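You operate a simulated robot arm through the tools that you are given. There is no shell and no other tool. Be economical: measure what you need, move in short steps, check, and stop when the job is done.

Carry out the task below with a simulated robot arm. There is one attempt and no reset: what you move stays moved.

## Task
Switch the switch under the right small urn off. Then open the urn cupboard door, take the orange-handled jug from the shelf of the urn cupboard and put it on top of the blue pouch and shut the door again. Then push the pot cupboard door shut. Then open the top freezer drawer, fetch the napkins from the counter by the sealer and set it in the inside of the top freezer drawer, then shut the drawer. Then fetch the tall box from the counter by the doser and stand it on the counter by the jugs. Then switch the fast cool switch on the steel fridge on. Then open the bench cupboard door, take the green jelly tub from the steel stand in the bench cupboard and leave it on top of the cold block on the side bench, then shut the door. Then take the blue pot and leave it on top of the film roll on the far end of the fridge top. Then shut the left fridge door. Then switch the boost switch on the freezer on. Then press the screen key to switch it off. Then put the small box on the side bench away on the upper right shelf under the till. Keep to this order. Set down upright: orange-handled jug, tall box, green jelly tub.
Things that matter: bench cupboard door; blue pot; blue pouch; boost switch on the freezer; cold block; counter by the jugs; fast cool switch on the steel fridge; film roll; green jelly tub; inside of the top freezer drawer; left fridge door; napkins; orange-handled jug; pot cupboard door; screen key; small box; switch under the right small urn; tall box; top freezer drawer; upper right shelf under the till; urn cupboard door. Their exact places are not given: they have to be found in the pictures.

Only the result counts: the job must be done as asked and must still hold three seconds after the hand-in. Knocking over, shifting, dropping, spilling or breaking anything else fails it. Flat cloth is picked up by pressing the open fingertips on it (5 to 10 N) and closing them slowly along it; thin cloth reads only 2 to 8 mm in the jaws.

## Robot
A 6-joint arm with a two-finger gripper on a trunk, on a base that drives. Base frame: it is fixed to the floor where the robot stands at the start and does not move with it; the origin is under the middle of the robot, x ahead of it, y to its left, z up; the surface under the hand at the start is at about z = 950. Readings come in mm, degrees, newtons and seconds.
With the tool pointing down near the work surface it reaches from about 240 to 480 mm from the robot's upright axis, wherever it stands. Its first joint turns from -115.0 to 115.0 degrees. Places, roughly: bench cupboard door [-1100, 1600, 500]; blue pot (7x7x6 cm) [-900, -2500, 1000]; blue pouch (20x17x8 cm) [500, -600, 1000]; boost switch on the freezer [300, -1000, 200]; cold block [-1250, 1500, 1000]; counter by the jugs [600, -900, 1000]; fast cool switch on the steel fridge [300, -4200, 800]; film roll [-1000, -2750, 1000]; green jelly tub [-1250, 1500, 750]; inside of the top freezer drawer [600, -800, 600]; left fridge door [-500, -2500, 500]; napkins [500, -3000, 1000]; orange-handled jug [500, 250, 500]; pot cupboard door [200, 1300, 500]; screen key [-1700, -500, 1100]; small box [-1250, 1750, 1000]; switch under the right small urn [500, 100, 1000]; tall box [500, -4000, 1000]; top freezer drawer [400, -800, 700]; upper right shelf under the till [-1100, -4600, 500]; urn cupboard door [300, 0, 500]. Payload 2.1 kg.
Tool frame: the origin (TCP) lies between the finger pads and is the grasp point; the fingertips stand 20 mm ahead of it; z points along the fingers, y is the line along which they close. Largest opening 100 mm; the body of the gripper starts 63 mm behind the TCP.
Orientation is that of the tool frame in the base frame, as a unit quaternion [w, x, y, z]. With the fingers straight down and closing along the base's y, the tool's x points along the base's -x, its y along +y and its z along -z.

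## Interface
- The arm moves only by the tool play_rows. Its argument "rows" is a list of rows, each an object of numbers (a shift or turn left out is 0, a gripper value left out holds the last): "ax", "ay", "az": the turn, a rotation vector about the tool's x, y, z in degrees; "tx", "ty", "tz": the shift along the tool's x, y, z in mm; "claw": the finger opening in mm, from 0 to 100. In form: [{"ax": .., "ay": .., "az": .., "tx": .., "ty": .., "tz": .., "claw": ..}, ...]. A call has 1 to 12 rows; each row is the pose to reach, as a shift and turn from the pose commanded when the call began, along the tool's axes at that moment. Rows are played at 5 a second. More than 50 mm and 8.6 degrees between two rows, or a gripper value outside its range, and nothing of the call is played. A pose out of reach is approached as far as the arm can. The call stops where the force on the tool passes 40 N (or 10 N more than at its start, if that is more) or the arm is blocked; 0.2 s more then pass. Each finger travels about 153 mm/s and halts on what it meets, pressing with about 21 N; the grip force reading is that of the motor and also rises with nothing between the fingers. The clock runs only during rows and for 0.2 s after the last one: add rows that repeat a pose to give the fingers time. The reply holds the time, the measured pose of the TCP, the force on the tool along the base axes, the opening and the grip force, in the units named above and with some noise, with the torque about the TCP (base axes, N m) and any sound that the robot's microphone picked up, and new pictures: "pictures" is both (left out), scene, wrist or none.
- Cameras (640 x 400 px; columns grow to the right, rows downward): "scene" is now at [-15.1, 107.4, 1639.9]; the picture's right is [-0.57, -0.82, 0.00], its down [-0.76, 0.54, -0.36] and it looks along [0.30, -0.21, -0.93] (base axes); focal length 214 px, centre (320, 200). "wrist" rides on the gripper at [70, -19, -99] in the tool frame; the picture's right is [0.26, 0.97, 0.00], its down [-0.75, 0.20, -0.63] and it looks along [-0.61, 0.16, 0.78] (tool axes); focal length 230 px, centre (320, 200).
- lift_body(by): slides the trunk up (or, below 0, down) by that many mm; the arm and the scene camera ride with it, the base frame stays. It gives what a move gives, with no picture.
- drive_base(legs): drives the robot by 1 to 6 legs, each [ahead, turn to the left] in mm and degrees, along the robot's own axes; the way and the turn of a leg run together, so that a leg with both is an arc; at most 1500 mm and 180 degrees a leg. The arm and the cameras ride along, it lands a little off, and it stops where it bumps. It gives what a move gives, and a new picture of the scene camera.
- head_to(pan, tilt): turns the head with the scene camera to pan (to the left, within 155 degrees either way) and tilt (down, from -29 to 69), counted from straight ahead of the robot. It gives what a move gives, and a new picture of the scene camera.
- locate(camera, pixels): for up to 12 pixels [column, row] of the newest picture of that camera ("zoom" is the newest enlarged one), the place [x, y, z] in the base frame of the surface seen there, good to about 2 mm. No time passes.
- inspect(camera, box): a new picture of the part [left, top, right, bottom] of that camera's present view, enlarged. No time passes.
- sign_off(): hands the job in; it is judged then, once.

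Keep the steps short. Do not move on a guess: measure, check each grasp and each placing, and mend mistakes. In all there are 378 turns and 360 pictures (those below and enlarged ones count). Leave the gripper open and the arm clear of the work at the hand-in unless told otherwise, and finish with a single line.

The tools are called after "Call:" as name(argument=value, ...) on one line, values as JSON. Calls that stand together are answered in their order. play_rows: Moves the arm, as the interface text tells. Its arguments: {"type":"object","properties":{"rows":{"type":"array","items":{"type":"object","properties":{"ax":{"type":"number"},"ay":{"type":"number"},"az":{"type":"number"},"tx":{"type":"number"},"ty":{"type":"number"},"tz":{"type":"number"},"claw":{"type":"number"}}}},"pictures":{"type":"string","enum":["both","scene","wrist","none"]}},"required":["rows"]} The other tools are called the same way: lift_body (by) slides the trunk up or down; drive_base (legs) drives the base; head_to (pan, tilt) turns the head that bears the scene camera; locate (camera, pixels) gives the place of the surface under pixels of a picture; inspect (camera, box) takes an enlarged picture of a part of a camera's view; sign_off () hands the job in.

At the start:

```text
clock: 0.0
ee_pos: [348.1, -164.0, 1244.0]
orientation: [0.0, 0.001, 1.0, 0.0]
contact_force: [-0.5, -0.2, 0.3]
wrist_torque: [0.01, 0.02, -0.01]
gripper_width: 99.9
grip_force: 0.2
trunk travel left (down, up): [-875.0, 115.0]
robot x, y, heading: [-1.6, -0.4, -0.2]
head pan, tilt: [-35.1, 68.8]
```

scene: 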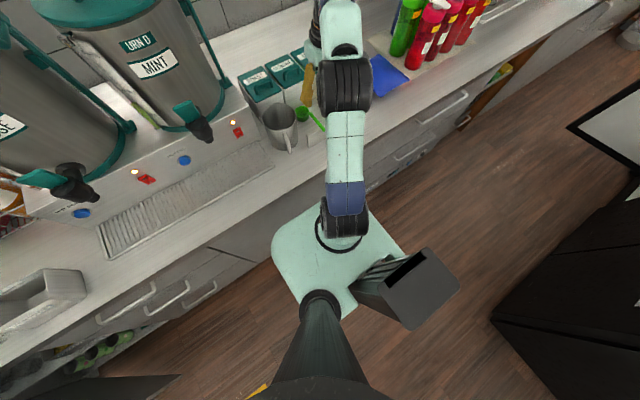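
wrist: 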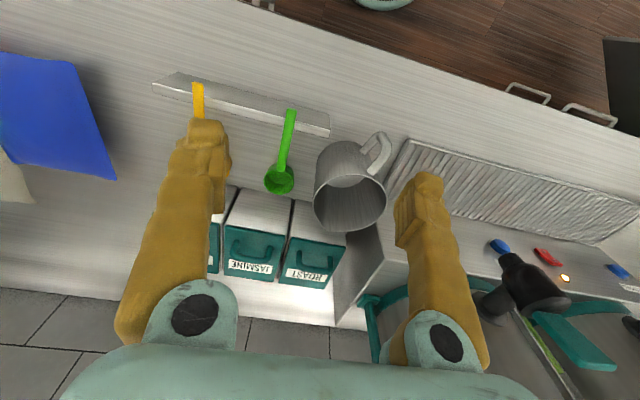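

I see two urns with red switches near (237,132) and (147,178). I'll enlarge that part first.

Call:
inspect(camera="scene", box=[60, 90, 280, 230])

Call:
locate(camera="scene", pixels=[[238, 132], [233, 122], [184, 160], [147, 179], [136, 172], [82, 213], [280, 120], [384, 75], [190, 300], [250, 255]])

Call:
head_to(pan=0, tilt=35)

```text
2.86 times, centred on (170, 160) of scene
```

zoom: 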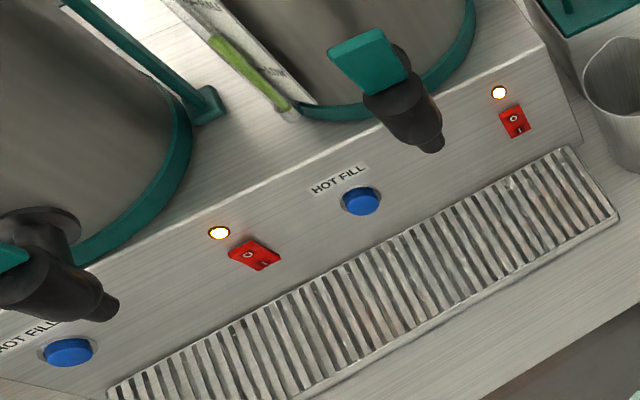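

```text
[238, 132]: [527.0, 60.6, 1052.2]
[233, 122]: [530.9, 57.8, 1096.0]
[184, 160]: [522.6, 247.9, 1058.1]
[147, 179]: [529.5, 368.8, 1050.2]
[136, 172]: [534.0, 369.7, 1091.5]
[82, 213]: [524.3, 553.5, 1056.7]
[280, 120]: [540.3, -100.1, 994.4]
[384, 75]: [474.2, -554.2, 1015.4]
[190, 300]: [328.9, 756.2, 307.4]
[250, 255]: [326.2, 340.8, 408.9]
```

```text
clock: 1.0
ee_pos: [347.5, -163.2, 1244.4]
orientation: [0.0, 0.0, 1.0, 0.0]
contact_force: [0.1, -0.4, -0.1]
wrist_torque: [0.02, -0.02, -0.01]
gripper_width: 100.0
grip_force: 0.1
trunk travel left (down, up): [-875.0, 115.0]
robot x, y, heading: [-1.2, 2.3, -0.3]
head pan, tilt: [0.0, 35.0]
```

scene: 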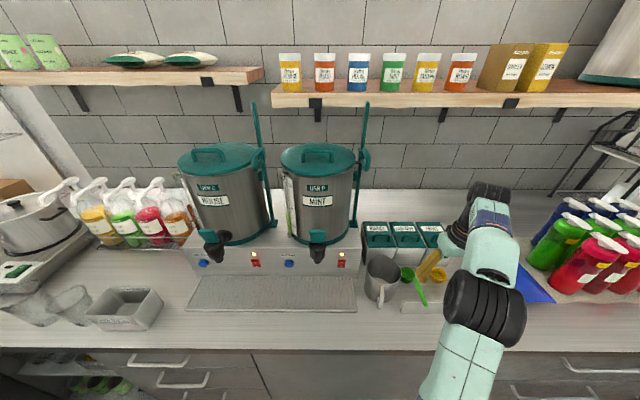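

The MINT urn is the right one. I'll zoom on its rocker at (340,260), and look right and down for a survey.

Call:
inspect(camera="scene", box=[320, 240, 368, 270])

Call:
head_to(pan=0, tilt=65)

Call:
head_to(pan=-55, tilt=40)

Call:
head_to(pan=55, tilt=40)

Call:
head_to(pan=115, tilt=30)

Call:
head_to(pan=-110, tilt=20)

Call:
head_to(pan=-155, tilt=20)

```text
13.33 times, centred on (344, 255) of scene
```

zoom: 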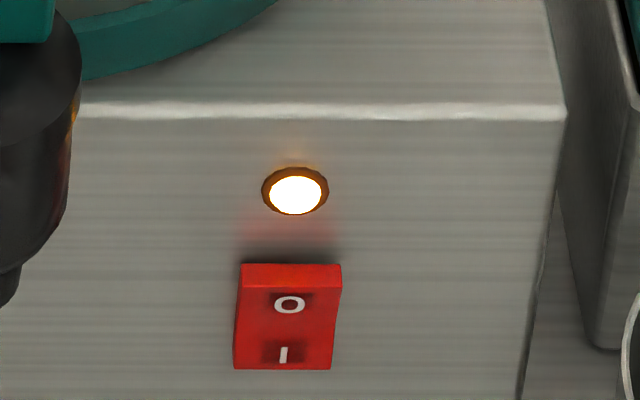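

```text
clock: 2.0
ee_pos: [347.5, -164.0, 1245.1]
orientation: [0.0, 0.0, 1.0, 0.0]
contact_force: [-0.5, -0.4, -0.8]
wrist_torque: [-0.02, 0.01, -0.01]
gripper_width: 100.1
grip_force: 0.1
trunk travel left (down, up): [-875.0, 115.0]
robot x, y, heading: [1.2, 5.7, -0.1]
head pan, tilt: [0.0, 65.0]
```

scene: 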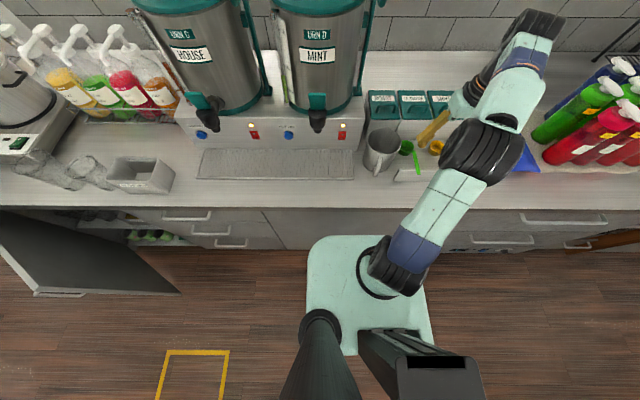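

```text
clock: 3.2
ee_pos: [347.7, -162.9, 1245.6]
orientation: [0.001, 0.0, 1.0, 0.0]
contact_force: [0.5, 0.7, 0.3]
wrist_torque: [0.01, 0.03, 0.0]
gripper_width: 99.9
grip_force: 0.0
trunk travel left (down, up): [-875.0, 115.0]
robot x, y, heading: [-1.9, -0.6, 0.3]
head pan, tilt: [-55.0, 40.0]
```

scene: 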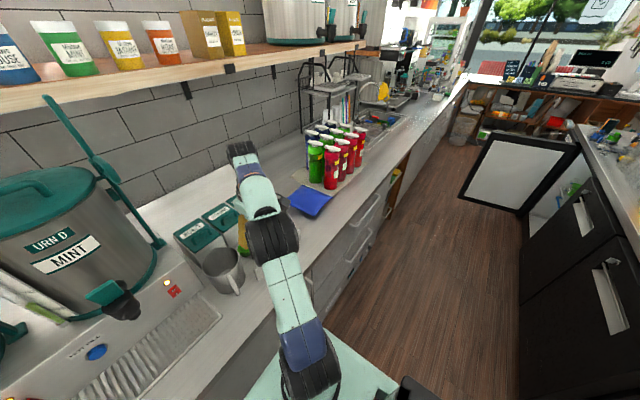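

```text
clock: 5.1
ee_pos: [347.8, -163.7, 1245.8]
orientation: [-0.001, 0.0, 1.0, 0.0]
contact_force: [-0.5, -0.6, -0.7]
wrist_torque: [-0.03, 0.01, -0.01]
gripper_width: 100.0
grip_force: 0.1
trunk travel left (down, up): [-875.0, 115.0]
robot x, y, heading: [2.8, 1.3, -0.0]
head pan, tilt: [55.0, 40.0]
```

scene: 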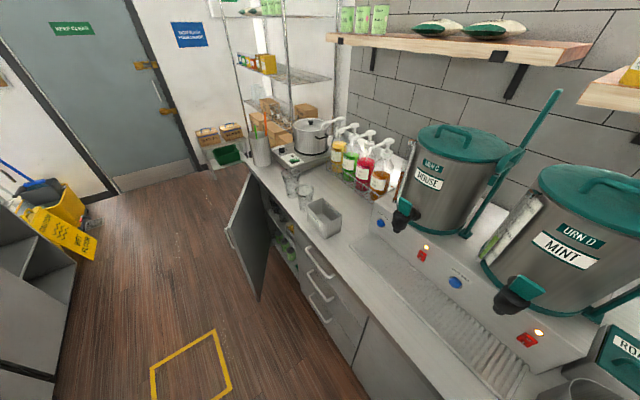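

```text
clock: 6.4
ee_pos: [347.7, -163.8, 1244.4]
orientation: [0.0, 0.0, 1.0, 0.0]
contact_force: [0.4, 0.5, 0.1]
wrist_torque: [0.0, 0.01, -0.01]
gripper_width: 99.9
grip_force: 0.0
trunk travel left (down, up): [-875.0, 115.0]
robot x, y, heading: [-1.6, -1.9, -0.2]
head pan, tilt: [115.0, 30.0]
```

scene: 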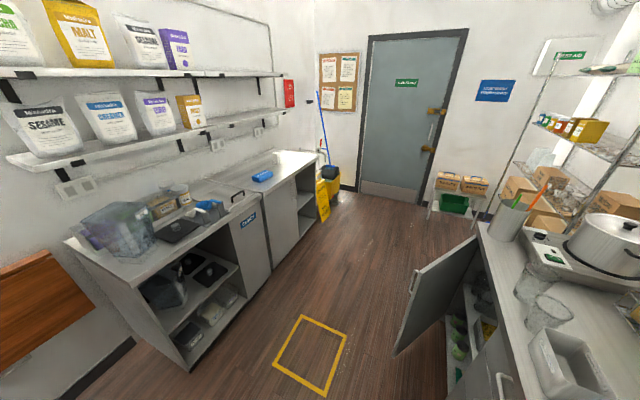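

```text
clock: 9.6
ee_pos: [346.9, -164.0, 1245.5]
orientation: [0.0, 0.0, 1.0, 0.0]
contact_force: [-0.8, 0.5, 0.2]
wrist_torque: [0.01, 0.04, -0.01]
gripper_width: 100.1
grip_force: 0.0
trunk travel left (down, up): [-875.0, 115.0]
robot x, y, heading: [-3.3, -3.7, -0.1]
head pan, tilt: [-110.0, 20.0]
```

scene: 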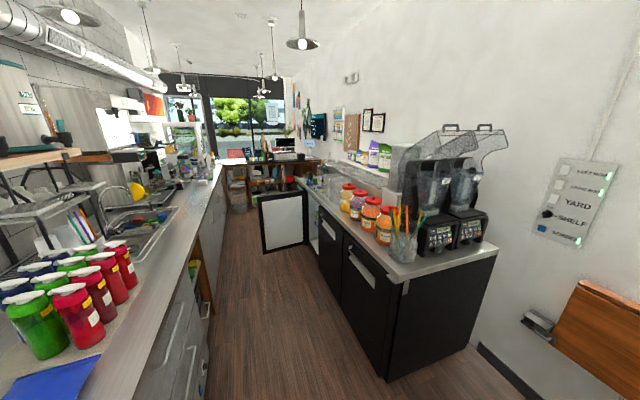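

```text
clock: 10.7
ee_pos: [347.1, -163.5, 1245.2]
orientation: [-0.001, 0.001, 1.0, 0.0]
contact_force: [0.7, 0.9, 0.1]
wrist_torque: [-0.04, -0.01, -0.02]
gripper_width: 100.3
grip_force: 0.1
trunk travel left (down, up): [-875.0, 115.0]
robot x, y, heading: [-0.4, -3.6, 0.0]
head pan, tilt: [-154.7, 20.0]
```

scene: 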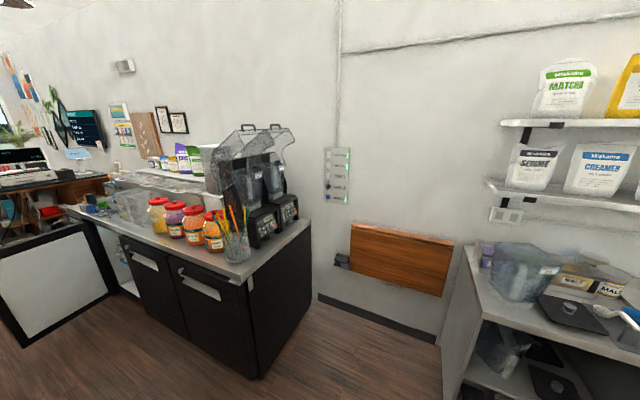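

O is on top, I at the bottom and pressed in (light lit). I need to press the O half. I'll turn the head back to measure it and the tap.

Call:
head_to(pan=8, tilt=48)

Call:
inspect(camera="scene", box=[250, 160, 410, 260])

```text
clock: 13.2
ee_pos: [347.3, -165.1, 1244.3]
orientation: [0.0, 0.0, 1.0, 0.0]
contact_force: [0.0, 0.1, 1.1]
wrist_torque: [0.0, 0.01, 0.01]
gripper_width: 99.8
grip_force: 0.0
trunk travel left (down, up): [-875.0, 115.0]
robot x, y, heading: [0.4, 2.2, -0.1]
head pan, tilt: [8.0, 48.0]
```

scene: 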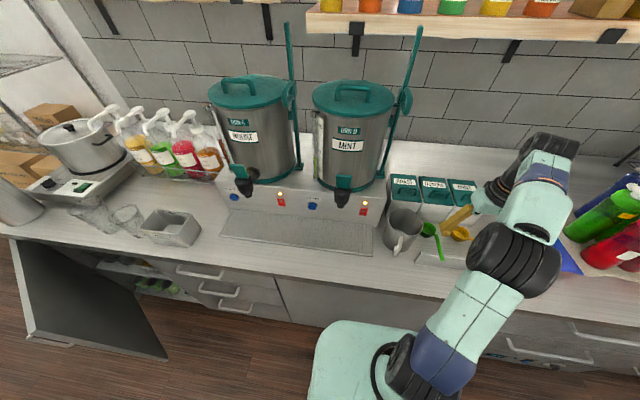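

```text
4.00 times, centred on (330, 210) of scene
```

zoom: 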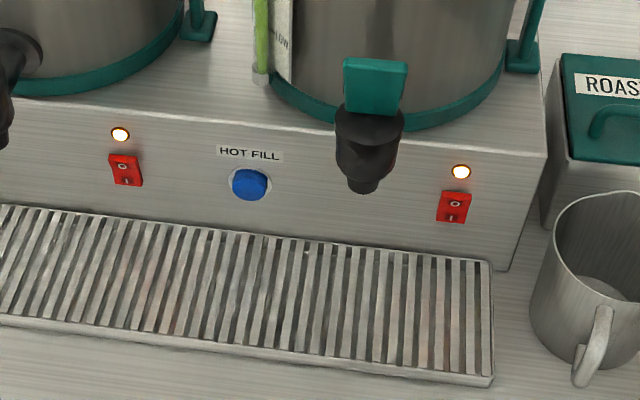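

Call:
locate(camera="zoom", pixels=[[457, 196], [455, 204], [452, 218], [460, 171], [364, 188], [375, 85], [398, 150], [430, 180], [450, 240], [590, 350], [600, 220], [545, 155]])

```text
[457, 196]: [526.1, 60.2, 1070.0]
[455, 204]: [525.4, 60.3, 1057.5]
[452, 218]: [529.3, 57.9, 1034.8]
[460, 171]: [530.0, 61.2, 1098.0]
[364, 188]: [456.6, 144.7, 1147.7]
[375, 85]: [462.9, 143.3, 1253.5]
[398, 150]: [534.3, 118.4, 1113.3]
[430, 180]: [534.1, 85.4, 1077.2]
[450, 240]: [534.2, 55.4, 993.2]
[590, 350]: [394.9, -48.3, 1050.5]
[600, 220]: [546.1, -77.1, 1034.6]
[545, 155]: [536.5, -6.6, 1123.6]
```

The O half is at (526,60,1062); the tap is higher at y≈144. I'll bring the closed gripper to (400,60,1200).

Call:
play_rows(rows=[{"tx": -11, "ty": 45, "tz": 9, "claw": 60}, {"tx": -21, "ty": 90, "tz": 18, "claw": 20}, {"tx": -32, "ty": 135, "tz": 27, "claw": 0}, {"tx": -43, "ty": 180, "tz": 36}, {"tx": -53, "ty": 225, "tz": 44}], pictures="none")

Call:
play_rows(rows=[{"ay": -8.2}, {"ay": -16.4}, {"ay": -24.6}, {"ay": -32.8}, {"ay": -41}, {"ay": -49.2}, {"ay": -57.4}, {"ay": -65.6}, {"ay": -73.8}, {"ay": -82}, {"ay": -90}])

```text
clock: 14.4
ee_pos: [402.2, 64.1, 1199.6]
orientation: [-0.001, 0.001, 1.0, -0.001]
contact_force: [-0.1, 0.3, -0.3]
wrist_torque: [-0.03, -0.01, 0.01]
gripper_width: 0.0
grip_force: 20.9
trunk travel left (down, up): [-875.0, 115.0]
robot x, y, heading: [-0.6, 2.1, 0.1]
head pan, tilt: [8.0, 48.0]
```

```text
clock: 16.8
ee_pos: [430.9, 92.2, 1244.1]
orientation: [0.705, -0.003, 0.709, -0.004]
contact_force: [-0.4, 0.1, 0.7]
wrist_torque: [0.01, -0.02, 0.03]
gripper_width: 0.0
grip_force: 21.3
out of reach, approached as far as the arm can: row 8, 9, 10, 11
trunk travel left (down, up): [-875.0, 115.0]
robot x, y, heading: [-0.1, 0.1, 0.1]
head pan, tilt: [8.0, 48.0]
```

scene: 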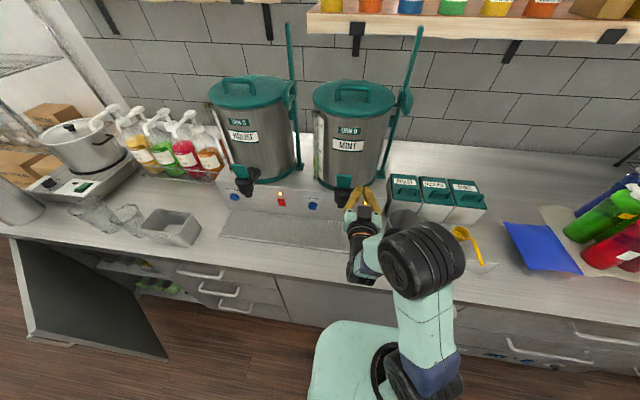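
wrist: 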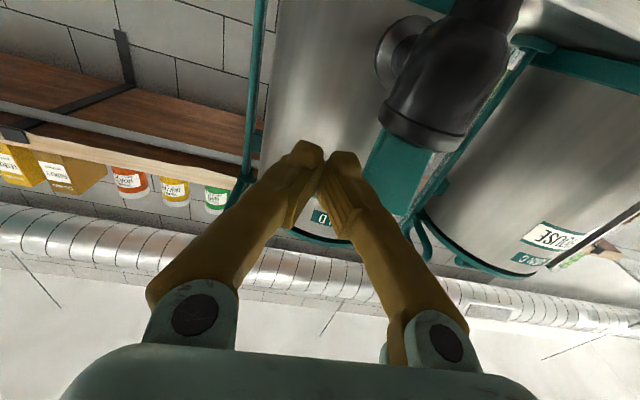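

The arm was too folded for that. The tip is free of the tap; I'll back the base by 120 mm and lower the trunk by 170 mm so the arm has room.

Call:
drive_base(legs=[[-120, 0]])

Call:
lift_body(by=-150)

Call:
play_rows(rows=[{"tz": 5}, {"tz": 10}], pictures="none")

```text
clock: 18.1
ee_pos: [327.6, 90.7, 1238.7]
orientation: [0.7, -0.001, 0.714, -0.007]
contact_force: [-0.4, -0.3, 1.1]
wrist_torque: [0.0, 0.04, -0.01]
gripper_width: 0.1
grip_force: 20.6
trunk travel left (down, up): [-875.0, 115.0]
robot x, y, heading: [-118.7, -2.0, -0.3]
head pan, tilt: [8.0, 48.0]
```

scene: 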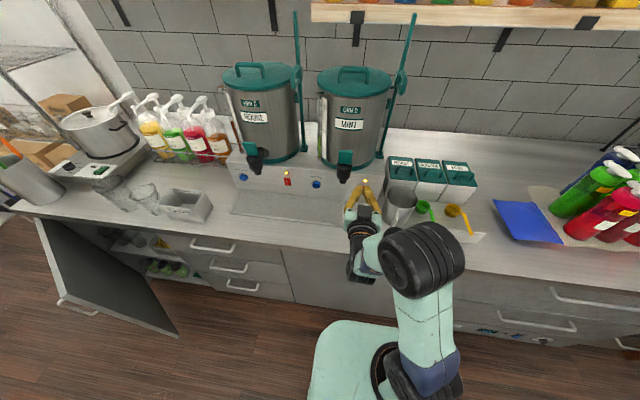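

```text
clock: 19.8
ee_pos: [315.5, 90.5, 1092.4]
orientation: [0.704, -0.002, 0.71, -0.007]
contact_force: [-0.2, -1.6, 0.1]
wrist_torque: [0.0, 0.0, 0.01]
gripper_width: 0.0
grip_force: 21.2
trunk travel left (down, up): [-725.0, 265.0]
robot x, y, heading: [-121.5, 1.9, -0.3]
head pan, tilt: [8.0, 48.0]
```

```text
clock: 20.4
ee_pos: [325.3, 90.9, 1092.6]
orientation: [0.704, -0.001, 0.71, -0.007]
contact_force: [-0.3, -0.6, 0.3]
wrist_torque: [0.01, -0.01, -0.01]
gripper_width: 0.0
grip_force: 21.0
trunk travel left (down, up): [-725.0, 265.0]
robot x, y, heading: [-119.7, -0.9, -0.3]
head pan, tilt: [8.0, 48.0]
```

Rows start from the measured pose. Next move to y=60, z=1062, then ahead to x≈488, with a check picture.

Call:
play_rows(rows=[{"tx": 15, "ty": -15}, {"tx": 30, "ty": -31}, {"tx": 30, "ty": -31, "tz": 45}, {"tx": 30, "ty": -31, "tz": 90}, {"tx": 30, "ty": -31, "tz": 130}, {"tx": 30, "ty": -31, "tz": 160}])

```text
clock: 21.8
ee_pos: [486.8, 64.7, 1061.7]
orientation: [0.703, 0.001, 0.711, -0.009]
contact_force: [0.4, -0.1, -0.9]
wrist_torque: [0.0, -0.03, 0.04]
gripper_width: 0.0
grip_force: 21.5
out of reach, approached as far as the arm can: row 1, 2, 3, 4, 5, 6
trunk travel left (down, up): [-725.0, 265.0]
robot x, y, heading: [-116.9, -1.2, -0.2]
head pan, tilt: [8.0, 48.0]
```

scene: 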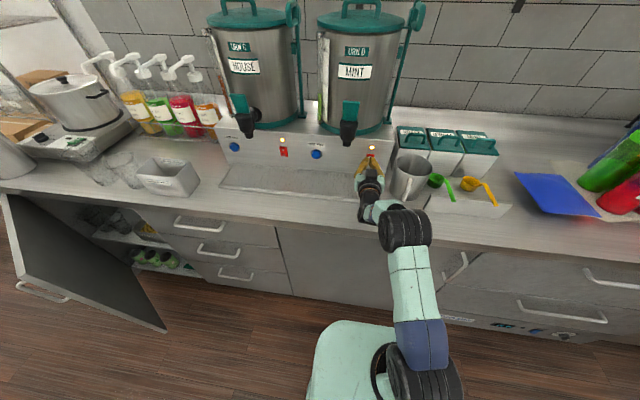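
wrist: 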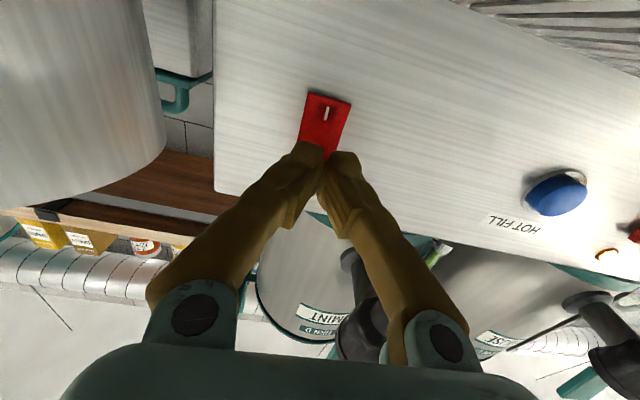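

The tip is on the O half, with the tip face about 19 mm away. Pushing gently.

Call:
play_rows(rows=[{"ty": -3, "tz": 10}, {"ty": -3, "tz": 17}, {"ty": -3, "tz": 21}, {"ty": -3, "tz": 25}])

Call:
inspect(camera="scene", box=[330, 120, 410, 170])

```text
clock: 22.8
ee_pos: [508.7, 64.4, 1065.4]
orientation: [0.704, 0.002, 0.71, -0.011]
contact_force: [-4.5, 0.4, 2.0]
wrist_torque: [0.06, 0.42, -0.02]
gripper_width: 0.0
grip_force: 20.9
trunk travel left (down, up): [-725.0, 265.0]
robot x, y, heading: [-118.6, 0.2, -0.0]
head pan, tilt: [8.0, 48.0]
```

scene: 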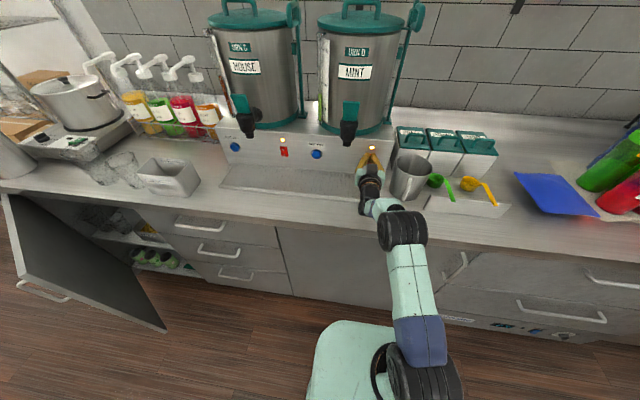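
wrist: 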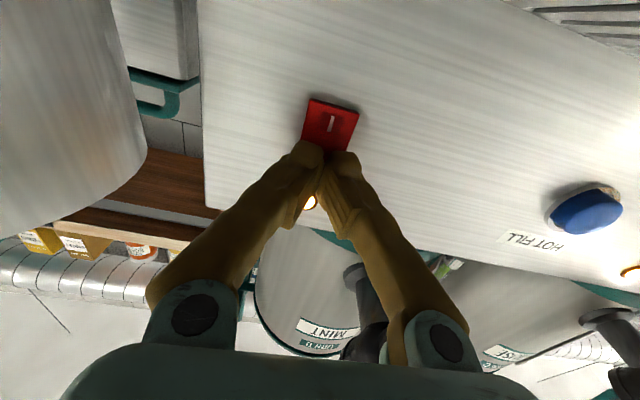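

```text
8.00 times, centred on (370, 145) of scene
```

zoom: 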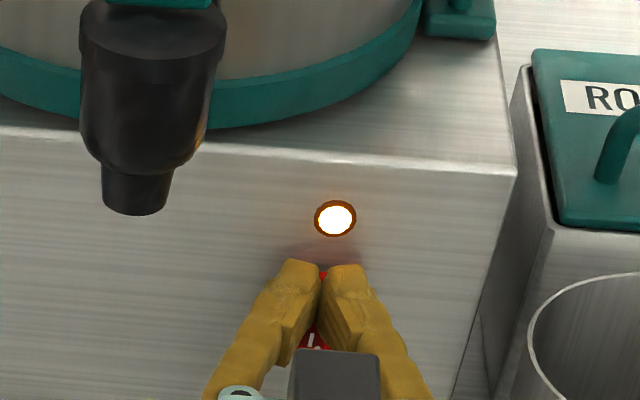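

Contact at 4.5 N, lamp still lit. I'll press a few mm further.

Call:
play_rows(rows=[{"tz": 4}, {"tz": 8}, {"tz": 8}], pictures="none")

Call:
inspect(camera="scene", box=[330, 120, 410, 170])

```text
clock: 23.6
ee_pos: [509.8, 64.3, 1068.0]
orientation: [0.707, 0.002, 0.707, -0.008]
contact_force: [-21.2, 0.2, 8.8]
wrist_torque: [-0.18, 3.04, -0.31]
gripper_width: 0.0
grip_force: 21.1
trunk travel left (down, up): [-725.0, 265.0]
robot x, y, heading: [-119.2, 2.7, -0.1]
head pan, tilt: [8.0, 48.0]
heard: click
```

```text
8.00 times, centred on (370, 145) of scene
```

zoom: 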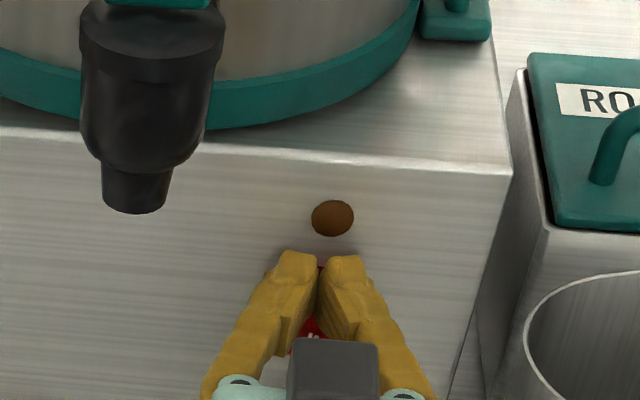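

Click heard and lamp off. Retreat, then look at the urn cupboard below.

Call:
play_rows(rows=[{"tz": -40}, {"tz": -80}, {"tz": -120}, {"tz": -160}], pictures="none")

Call:
drive_base(legs=[[-500, 0]])

Call:
head_to(pan=5, tilt=35)

```text
clock: 24.6
ee_pos: [363.9, 76.5, 1079.3]
orientation: [0.704, -0.002, 0.71, -0.011]
contact_force: [0.1, 0.8, -0.1]
wrist_torque: [0.01, 0.0, -0.01]
gripper_width: 0.0
grip_force: 20.9
out of reach, approached as far as the arm can: row 3, 4
trunk travel left (down, up): [-725.0, 265.0]
robot x, y, heading: [-120.0, 1.0, -0.1]
head pan, tilt: [8.0, 48.0]
```

```text
clock: 27.5
ee_pos: [-124.7, 76.6, 1077.4]
orientation: [0.703, 0.0, 0.711, -0.013]
contact_force: [-0.1, 0.2, 0.4]
wrist_torque: [0.0, -0.01, -0.02]
gripper_width: 0.2
grip_force: 21.3
trunk travel left (down, up): [-725.0, 265.0]
robot x, y, heading: [-606.5, -0.3, -0.6]
head pan, tilt: [8.0, 48.0]
```

scene: 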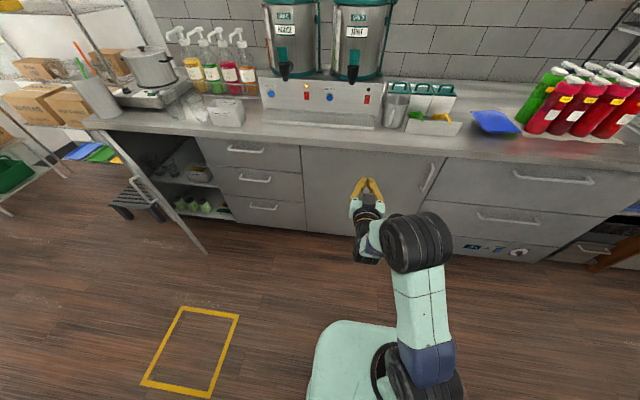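

```text
clock: 28.3
ee_pos: [-125.3, 76.4, 1079.1]
orientation: [0.703, 0.0, 0.711, -0.014]
contact_force: [0.0, 0.1, 0.0]
wrist_torque: [-0.01, 0.01, -0.01]
gripper_width: 0.1
grip_force: 20.5
trunk travel left (down, up): [-725.0, 265.0]
robot x, y, heading: [-611.7, 0.2, -0.6]
head pan, tilt: [5.0, 35.0]
```

scene: 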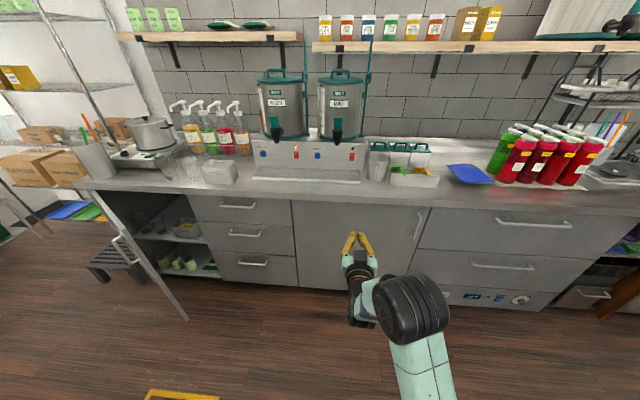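

The door spans columns 293–430 with a vertical handle at (419,225); hinge left. Measuring.

Call:
inspect(camera="scene", box=[270, 180, 590, 330])

Call:
locate(camera="scene", pixels=[[296, 205], [298, 280], [424, 213], [419, 225], [414, 240], [427, 208], [410, 240], [433, 225], [530, 223], [500, 265], [620, 215], [190, 250]])

```text
2.00 times, centred on (430, 255) of scene
```

zoom: 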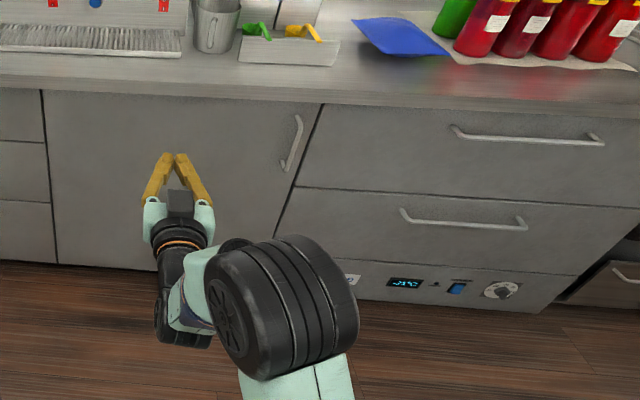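

```text
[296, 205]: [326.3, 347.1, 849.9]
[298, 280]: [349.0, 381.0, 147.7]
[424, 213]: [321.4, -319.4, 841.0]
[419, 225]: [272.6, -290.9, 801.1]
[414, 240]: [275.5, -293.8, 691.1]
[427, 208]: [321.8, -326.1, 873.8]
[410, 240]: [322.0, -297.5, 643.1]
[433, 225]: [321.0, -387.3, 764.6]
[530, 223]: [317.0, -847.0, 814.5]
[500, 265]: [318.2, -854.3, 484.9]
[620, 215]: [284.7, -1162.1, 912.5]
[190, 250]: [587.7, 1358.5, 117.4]
```

Door plane is x≈322, hinge at y≈355, edge y≈-345. Handle bar at x≈273, y≈-292, z 680–810. I'll drive to about (-400,-300) and lower the trunk so the level gripper sits at z≈750.

Call:
drive_base(legs=[[0, -54.3], [367, 0], [0, 55]])

Call:
lift_body(by=-330)

Call:
play_rows(rows=[{"claw": 60}, {"claw": 60}])

```text
clock: 35.5
ee_pos: [86.4, -207.3, 1079.2]
orientation: [0.703, -0.012, 0.711, -0.002]
contact_force: [-0.7, 0.3, -0.4]
wrist_torque: [-0.01, 0.0, -0.03]
gripper_width: 0.1
grip_force: 21.3
trunk travel left (down, up): [-725.0, 265.0]
robot x, y, heading: [-397.2, -294.5, 1.7]
head pan, tilt: [5.0, 35.0]
```

scene: 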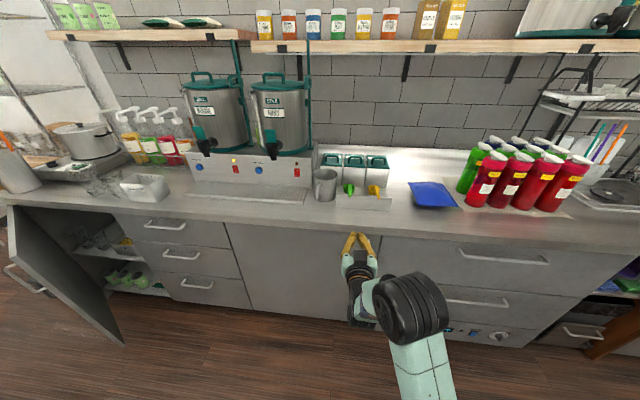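

```text
clock: 38.8
ee_pos: [85.5, -207.9, 748.5]
orientation: [0.703, -0.011, 0.711, -0.003]
contact_force: [0.1, 0.5, 0.2]
wrist_torque: [-0.02, 0.01, 0.02]
gripper_width: 0.3
grip_force: 20.3
trunk travel left (down, up): [-395.0, 595.0]
robot x, y, heading: [-393.7, -297.0, 1.5]
head pan, tilt: [5.0, 35.0]
```

```text
clock: 39.4
ee_pos: [85.7, -208.1, 749.1]
orientation: [0.703, -0.01, 0.711, -0.003]
contact_force: [-0.8, -1.1, 0.3]
wrist_torque: [0.02, -0.01, 0.0]
gripper_width: 59.9
grip_force: 0.1
trunk travel left (down, up): [-395.0, 595.0]
robot x, y, heading: [-392.3, -302.0, 1.2]
head pan, tilt: [5.0, 35.0]
```

scene: 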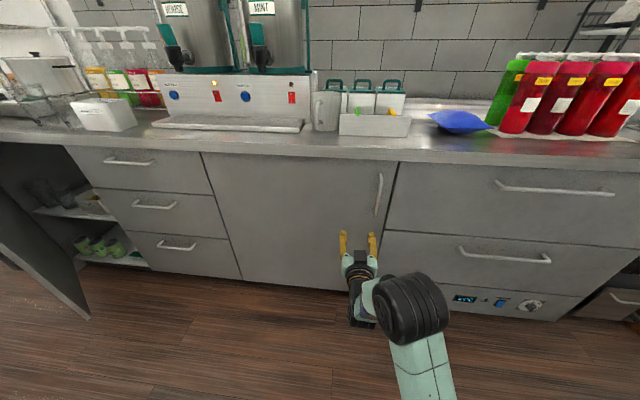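
wrist: 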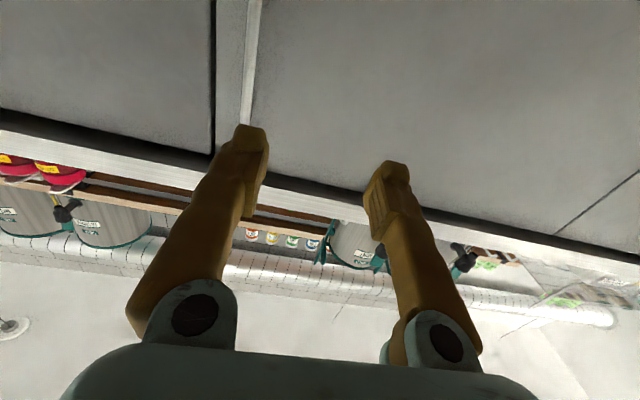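

The handle is at (379,195) in the scene. Measuring it precisely.

Call:
locate(camera="scene", pixels=[[381, 175], [380, 185], [379, 195], [377, 207], [376, 214], [398, 165], [385, 235], [205, 160]])

Call:
play_rows(rows=[{"ty": -42}, {"ty": -84}, {"ty": -85, "tz": 45}, {"ty": -85, "tz": 90}, {"ty": -85, "tz": 130}], pictures="wrist")

```text
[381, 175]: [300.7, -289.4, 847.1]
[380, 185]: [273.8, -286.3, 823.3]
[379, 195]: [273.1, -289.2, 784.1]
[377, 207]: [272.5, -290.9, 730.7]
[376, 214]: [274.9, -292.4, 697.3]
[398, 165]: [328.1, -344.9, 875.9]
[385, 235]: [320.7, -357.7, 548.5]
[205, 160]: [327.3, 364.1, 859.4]
```

```text
clock: 40.6
ee_pos: [184.3, -232.5, 745.8]
orientation: [0.701, -0.002, 0.713, -0.012]
contact_force: [0.1, -0.6, 0.4]
wrist_torque: [-0.03, 0.01, 0.03]
gripper_width: 60.1
grip_force: 0.1
out of reach, approached as far as the arm can: row 1, 2, 3, 4, 5
trunk travel left (down, up): [-395.0, 595.0]
robot x, y, heading: [-395.5, -296.0, 1.5]
head pan, tilt: [5.0, 35.0]
```

wrist: 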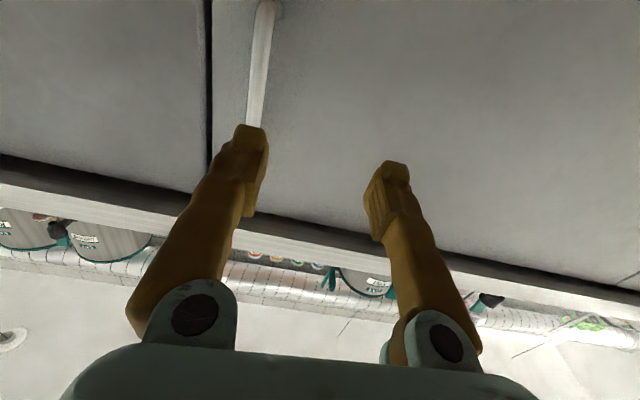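

It stopped short (184,-232). I'll try going outward first, then sideways.

Call:
play_rows(rows=[{"tz": 20, "ty": -10}, {"tz": 35, "ty": -25}, {"tz": 40, "ty": -40}, {"tz": 40, "ty": -57}], pictures="wrist")

```text
clock: 41.6
ee_pos: [218.6, -225.5, 749.6]
orientation: [0.702, -0.006, 0.712, -0.009]
contact_force: [0.7, -0.1, 0.0]
wrist_torque: [0.04, 0.0, -0.01]
gripper_width: 60.1
grip_force: 0.1
out of reach, approached as far as the arm can: row 1, 2, 3, 4
trunk travel left (down, up): [-395.0, 595.0]
robot x, y, heading: [-398.4, -295.6, 1.4]
head pan, tilt: [5.0, 35.0]
```

wrist: 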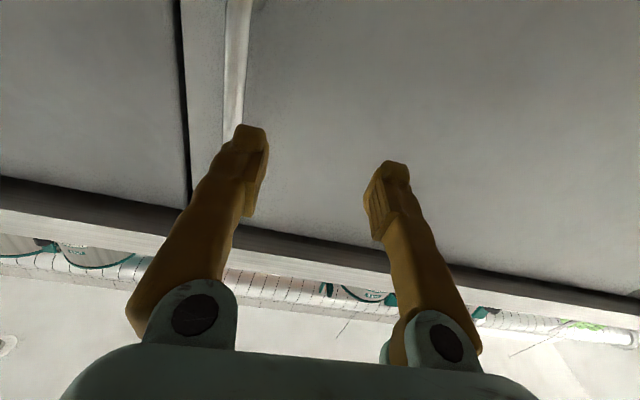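

With the tool straight ahead the arm cannot pass left of about 65 mm from the robot's axis. I'll shift the robot ~80 mm to the right.

Call:
drive_base(legs=[[-210, 0], [0, -21], [220, 0], [0, 19.6]])

Call:
play_rows(rows=[{"tz": 2}], pictures="wrist")

```text
clock: 46.7
ee_pos: [216.0, -316.5, 749.4]
orientation: [0.702, 0.0, 0.712, -0.015]
contact_force: [-0.9, -0.2, 0.6]
wrist_torque: [0.0, 0.0, -0.01]
gripper_width: 60.1
grip_force: 0.1
trunk travel left (down, up): [-395.0, 595.0]
robot x, y, heading: [-399.3, -375.6, 0.1]
head pan, tilt: [5.0, 35.0]
```

scene: 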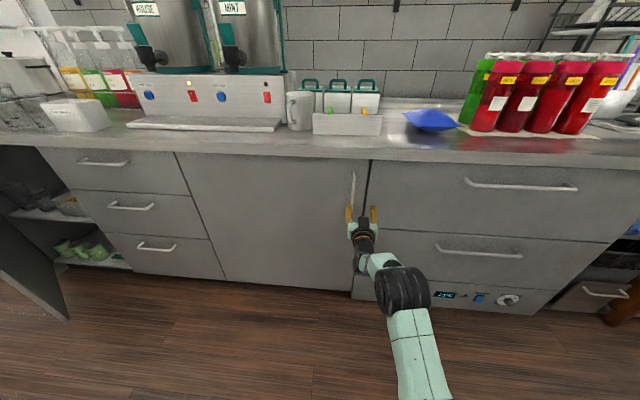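

```text
clock: 47.1
ee_pos: [217.1, -317.0, 748.4]
orientation: [0.702, 0.0, 0.712, -0.014]
contact_force: [0.4, -0.6, 0.8]
wrist_torque: [-0.01, 0.03, 0.02]
gripper_width: 59.9
grip_force: 0.1
trunk travel left (down, up): [-395.0, 595.0]
robot x, y, heading: [-397.5, -374.3, 0.2]
head pan, tilt: [5.0, 35.0]
```

wrist: 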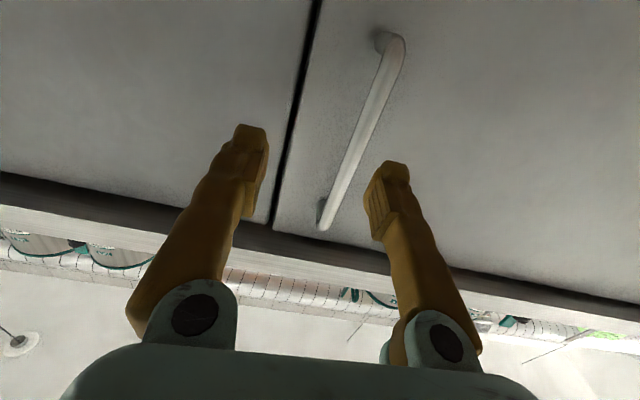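

Now shift 28 mm left and 54 mm ahead to straddle the bar at (273,-290).

Call:
play_rows(rows=[{"ty": 28}, {"ty": 28, "tz": 28}, {"ty": 28, "tz": 54}], pictures="none")

Call:
play_rows(rows=[{"claw": 30}, {"claw": 10}, {"claw": 0}, {"claw": 0}], pictures="both")

```text
clock: 47.9
ee_pos: [270.9, -289.5, 745.8]
orientation: [0.702, 0.001, 0.712, -0.014]
contact_force: [-0.1, 0.1, 0.7]
wrist_torque: [0.0, 0.0, 0.02]
gripper_width: 60.2
grip_force: 0.1
trunk travel left (down, up): [-395.0, 595.0]
robot x, y, heading: [-397.9, -374.6, 0.0]
head pan, tilt: [5.0, 35.0]
```

```text
clock: 48.9
ee_pos: [271.9, -288.8, 748.3]
orientation: [0.702, -0.001, 0.712, -0.014]
contact_force: [1.6, 11.2, -0.2]
wrist_torque: [0.74, 0.19, 0.11]
gripper_width: 13.1
grip_force: 39.1
trunk travel left (down, up): [-395.0, 595.0]
robot x, y, heading: [-399.9, -378.8, -0.1]
head pan, tilt: [5.0, 35.0]
```

scene: 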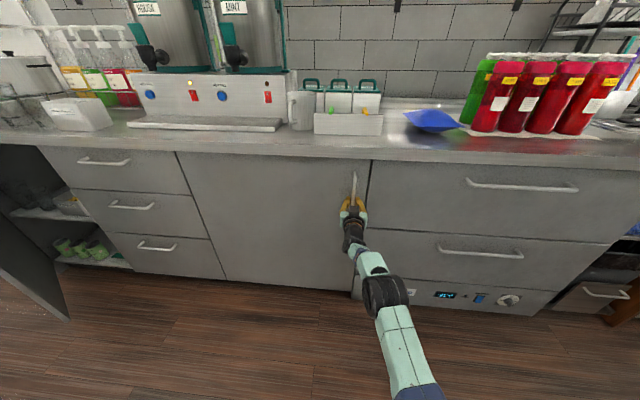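
wrist: 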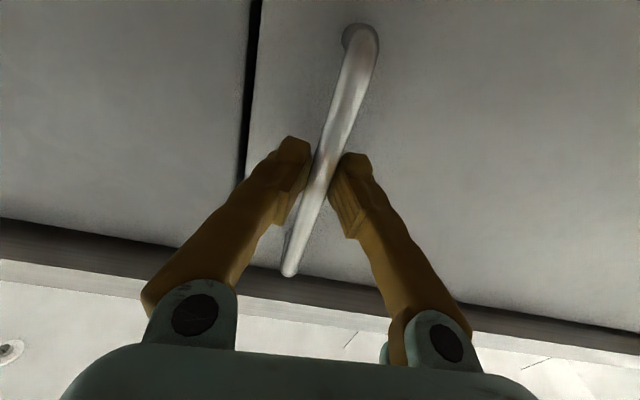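

Gripped the bar (13 mm). Pulling along the door's arc.

Call:
play_rows(rows=[{"tz": -11, "ty": 1}, {"tz": -22, "ty": 2}, {"tz": -34, "ty": 3.5}, {"tz": -50, "ty": 6}, {"tz": -67, "ty": 8.7}, {"tz": -84, "ty": 12}, {"tz": -101, "ty": 15.7}, {"tz": -117, "ty": 20}, {"tz": -134, "ty": 24.4}, {"tz": -150, "ty": 29.5}])

```text
clock: 51.1
ee_pos: [123.8, -260.5, 746.8]
orientation: [0.699, 0.003, 0.715, -0.014]
contact_force: [-6.0, -19.0, -18.8]
wrist_torque: [0.64, 0.53, -0.18]
gripper_width: 12.6
grip_force: 39.0
trunk travel left (down, up): [-395.0, 595.0]
robot x, y, heading: [-400.7, -374.9, 0.2]
head pan, tilt: [5.0, 35.0]
```

scene: 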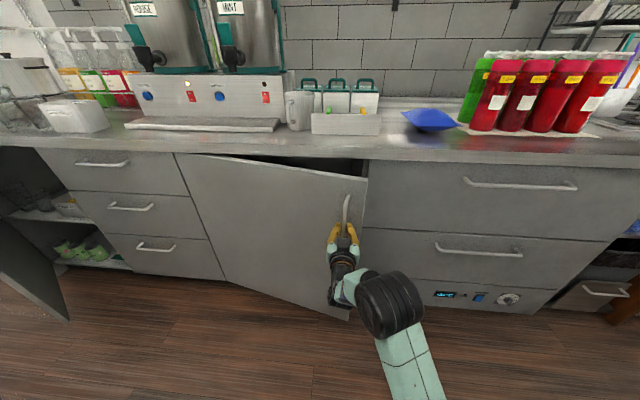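
wrist: 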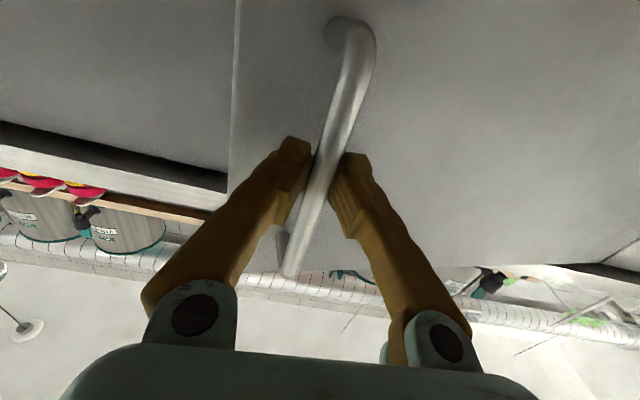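

The door is open ~14°. Next: let go, back off, point the tool down, and hook the inside of the door over its top edge, pulling by driving back.

Call:
play_rows(rows=[{"claw": 30}, {"claw": 60}, {"claw": 60}], pictures="none")

Call:
drive_base(legs=[[-250, 0]])

Call:
lift_body(by=250)

Call:
play_rows(rows=[{"ay": 8.2, "claw": 20}, {"ay": 16.4, "claw": 0}, {"ay": 24.6}, {"ay": 32.8}, {"ay": 41}, {"ay": 49.2}, {"ay": 57.4}, {"ay": 65.6}, {"ay": 73.8}, {"ay": 82}, {"ay": 90}], pictures="scene")

```text
clock: 51.9
ee_pos: [121.1, -255.9, 749.8]
orientation: [0.702, 0.001, 0.712, -0.014]
contact_force: [-0.1, -0.1, -0.3]
wrist_torque: [0.02, -0.03, -0.01]
gripper_width: 59.9
grip_force: 0.0
trunk travel left (down, up): [-395.0, 595.0]
robot x, y, heading: [-399.7, -372.4, 0.4]
head pan, tilt: [5.0, 35.0]
```

```text
clock: 53.7
ee_pos: [-128.7, -256.0, 750.3]
orientation: [0.702, -0.001, 0.712, -0.013]
contact_force: [-0.7, -0.2, -0.2]
wrist_torque: [0.01, 0.0, -0.01]
gripper_width: 60.0
grip_force: 0.1
trunk travel left (down, up): [-395.0, 595.0]
robot x, y, heading: [-649.6, -378.2, 0.3]
head pan, tilt: [5.0, 35.0]
```

scene: 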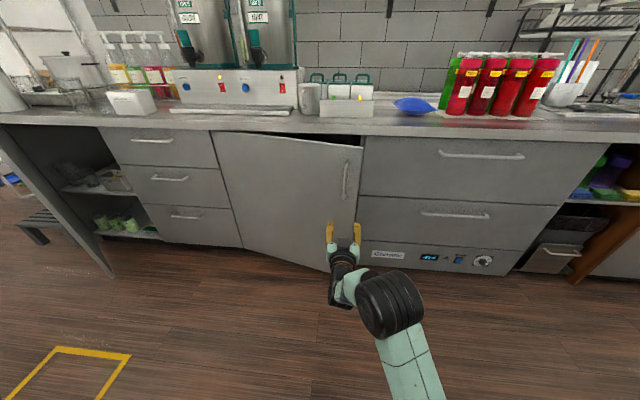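

```text
clock: 56.3
ee_pos: [-128.3, -255.0, 999.8]
orientation: [0.702, -0.001, 0.712, -0.013]
contact_force: [0.2, -0.1, 0.3]
wrist_torque: [0.01, 0.02, 0.0]
gripper_width: 60.1
grip_force: 0.0
trunk travel left (down, up): [-645.0, 345.0]
robot x, y, heading: [-649.4, -373.1, 0.3]
head pan, tilt: [5.0, 35.0]
```

```text
clock: 58.7
ee_pos: [-210.3, -277.5, 966.8]
orientation: [0.027, 0.008, 1.0, -0.009]
contact_force: [-0.3, 0.6, 0.0]
wrist_torque: [0.0, -0.04, -0.01]
gripper_width: 0.0
grip_force: 20.6
out of reach, approached as far as the arm can: row 8, 9, 10, 11
trunk travel left (down, up): [-645.0, 345.0]
robot x, y, heading: [-649.5, -374.0, 0.2]
head pan, tilt: [5.0, 35.0]
```

scene: 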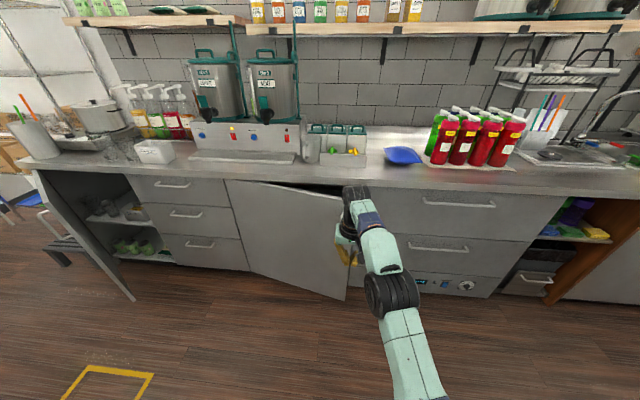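

Tool is pointing down. Measuring the door's top edge and the counter edge.

Call:
locate(camera="scene", pixels=[[343, 197], [340, 205], [300, 190], [300, 193], [290, 189], [260, 184], [300, 184], [300, 172], [335, 190]])

Call:
inspect(camera="scene", box=[220, 150, 380, 250])

```text
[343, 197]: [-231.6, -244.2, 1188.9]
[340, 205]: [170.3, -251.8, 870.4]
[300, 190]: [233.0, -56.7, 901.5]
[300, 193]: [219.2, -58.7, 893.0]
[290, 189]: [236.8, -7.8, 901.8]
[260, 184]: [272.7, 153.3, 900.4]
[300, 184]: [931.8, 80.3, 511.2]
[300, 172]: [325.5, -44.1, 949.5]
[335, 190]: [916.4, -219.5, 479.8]
```

```text
4.00 times, centred on (300, 200) of scene
```

zoom: 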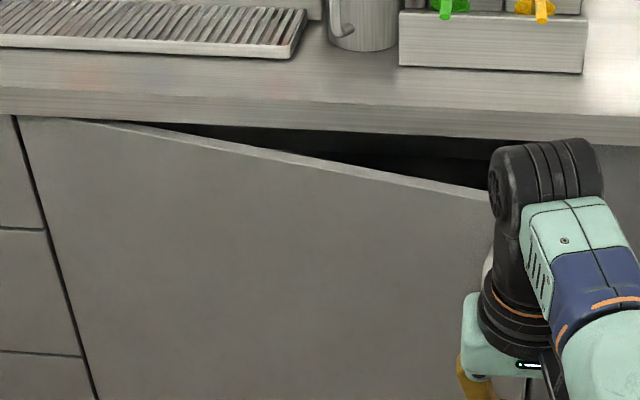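

Door top is at z≈901; inner face near x≈217 at y=-150. Drive so the tool is above (232,-150).

Call:
drive_base(legs=[[0, 15.7], [460, 0], [0, -15.9]])

Call:
head_to(pan=0, tilt=60)

```text
clock: 63.3
ee_pos: [233.6, -154.8, 966.3]
orientation: [0.028, 0.01, 1.0, -0.011]
contact_force: [0.2, 0.0, 0.1]
wrist_torque: [0.02, -0.01, 0.03]
gripper_width: 0.0
grip_force: 21.0
trunk travel left (down, up): [-645.0, 345.0]
robot x, y, heading: [-210.5, -253.5, -0.0]
head pan, tilt: [5.0, 35.0]
```

scene: 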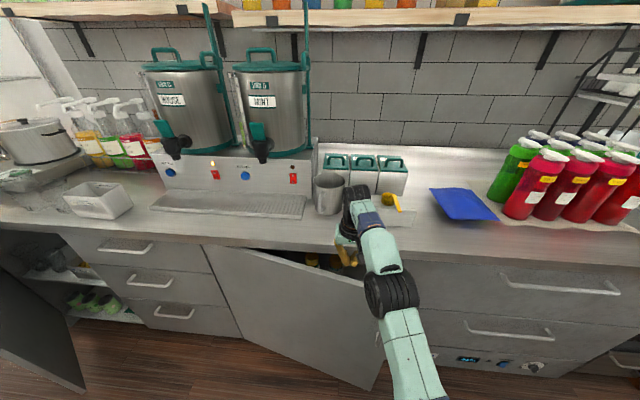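

```text
clock: 64.2
ee_pos: [233.2, -154.7, 966.9]
orientation: [0.028, 0.01, 0.999, -0.01]
contact_force: [-0.2, -0.1, 0.2]
wrist_torque: [0.02, -0.04, 0.0]
gripper_width: 0.0
grip_force: 21.1
trunk travel left (down, up): [-645.0, 345.0]
robot x, y, heading: [-207.4, -251.8, -0.2]
head pan, tilt: [0.0, 60.0]
```

scene: 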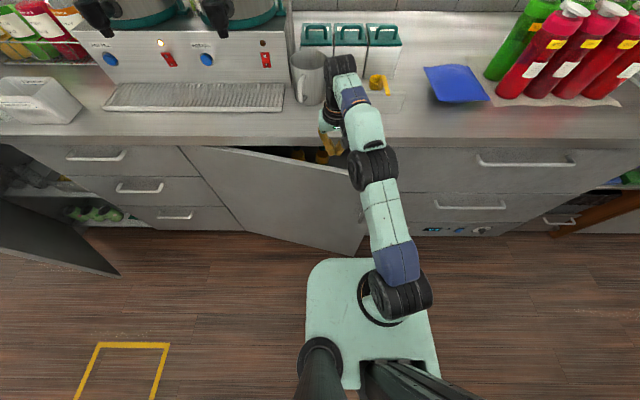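

The fingers hang just behind the door. Measure the edge next to them and lower.

Call:
locate(camera="scene", pixels=[[310, 160], [310, 163], [345, 168], [345, 171], [300, 140], [300, 147], [420, 140], [420, 148]])

Call:
play_rows(rows=[{"tz": 25}, {"tz": 50}, {"tz": 75}, {"tz": 95}], pictures="scene")

```text
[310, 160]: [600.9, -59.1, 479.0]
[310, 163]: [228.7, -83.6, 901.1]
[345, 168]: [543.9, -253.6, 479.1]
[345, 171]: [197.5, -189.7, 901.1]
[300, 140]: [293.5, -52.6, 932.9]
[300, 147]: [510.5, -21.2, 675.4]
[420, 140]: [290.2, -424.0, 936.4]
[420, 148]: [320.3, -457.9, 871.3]
```

```text
clock: 65.2
ee_pos: [239.1, -156.6, 872.2]
orientation: [0.027, 0.01, 1.0, -0.011]
contact_force: [0.5, 1.1, -0.7]
wrist_torque: [0.03, -0.01, 0.01]
gripper_width: 0.0
grip_force: 21.3
trunk travel left (down, up): [-645.0, 345.0]
robot x, y, heading: [-205.2, -252.0, -0.1]
head pan, tilt: [0.0, 60.0]
```

scene: 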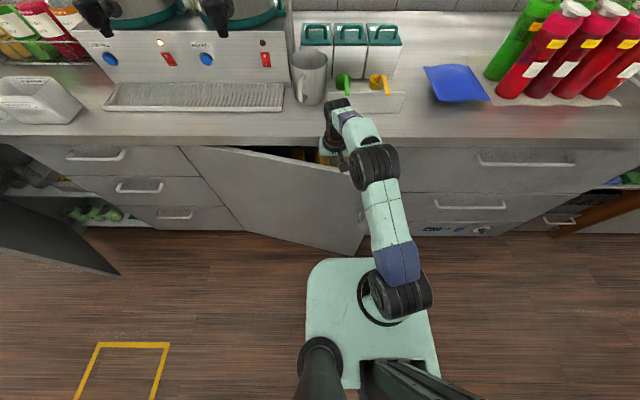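

Hooked. Drive back 200 mm.

Call:
drive_base(legs=[[-200, 0]])

```text
clock: 66.8
ee_pos: [39.9, -157.3, 872.6]
orientation: [0.027, 0.01, 1.0, -0.01]
contact_force: [0.7, 0.0, 1.2]
wrist_torque: [0.02, 0.02, 0.0]
gripper_width: 0.0
grip_force: 21.2
trunk travel left (down, up): [-645.0, 345.0]
robot x, y, heading: [-409.0, -250.3, -0.1]
head pan, tilt: [0.0, 60.0]
```

scene: 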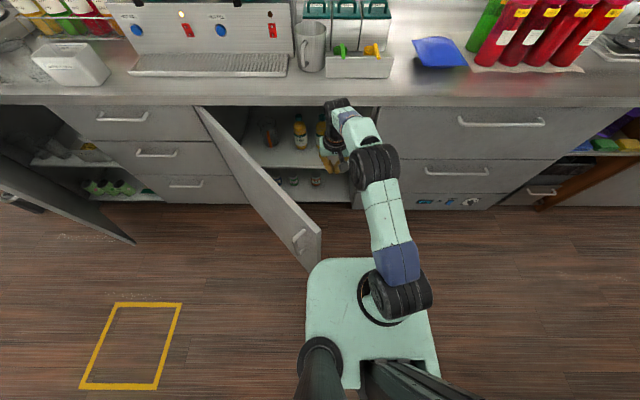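

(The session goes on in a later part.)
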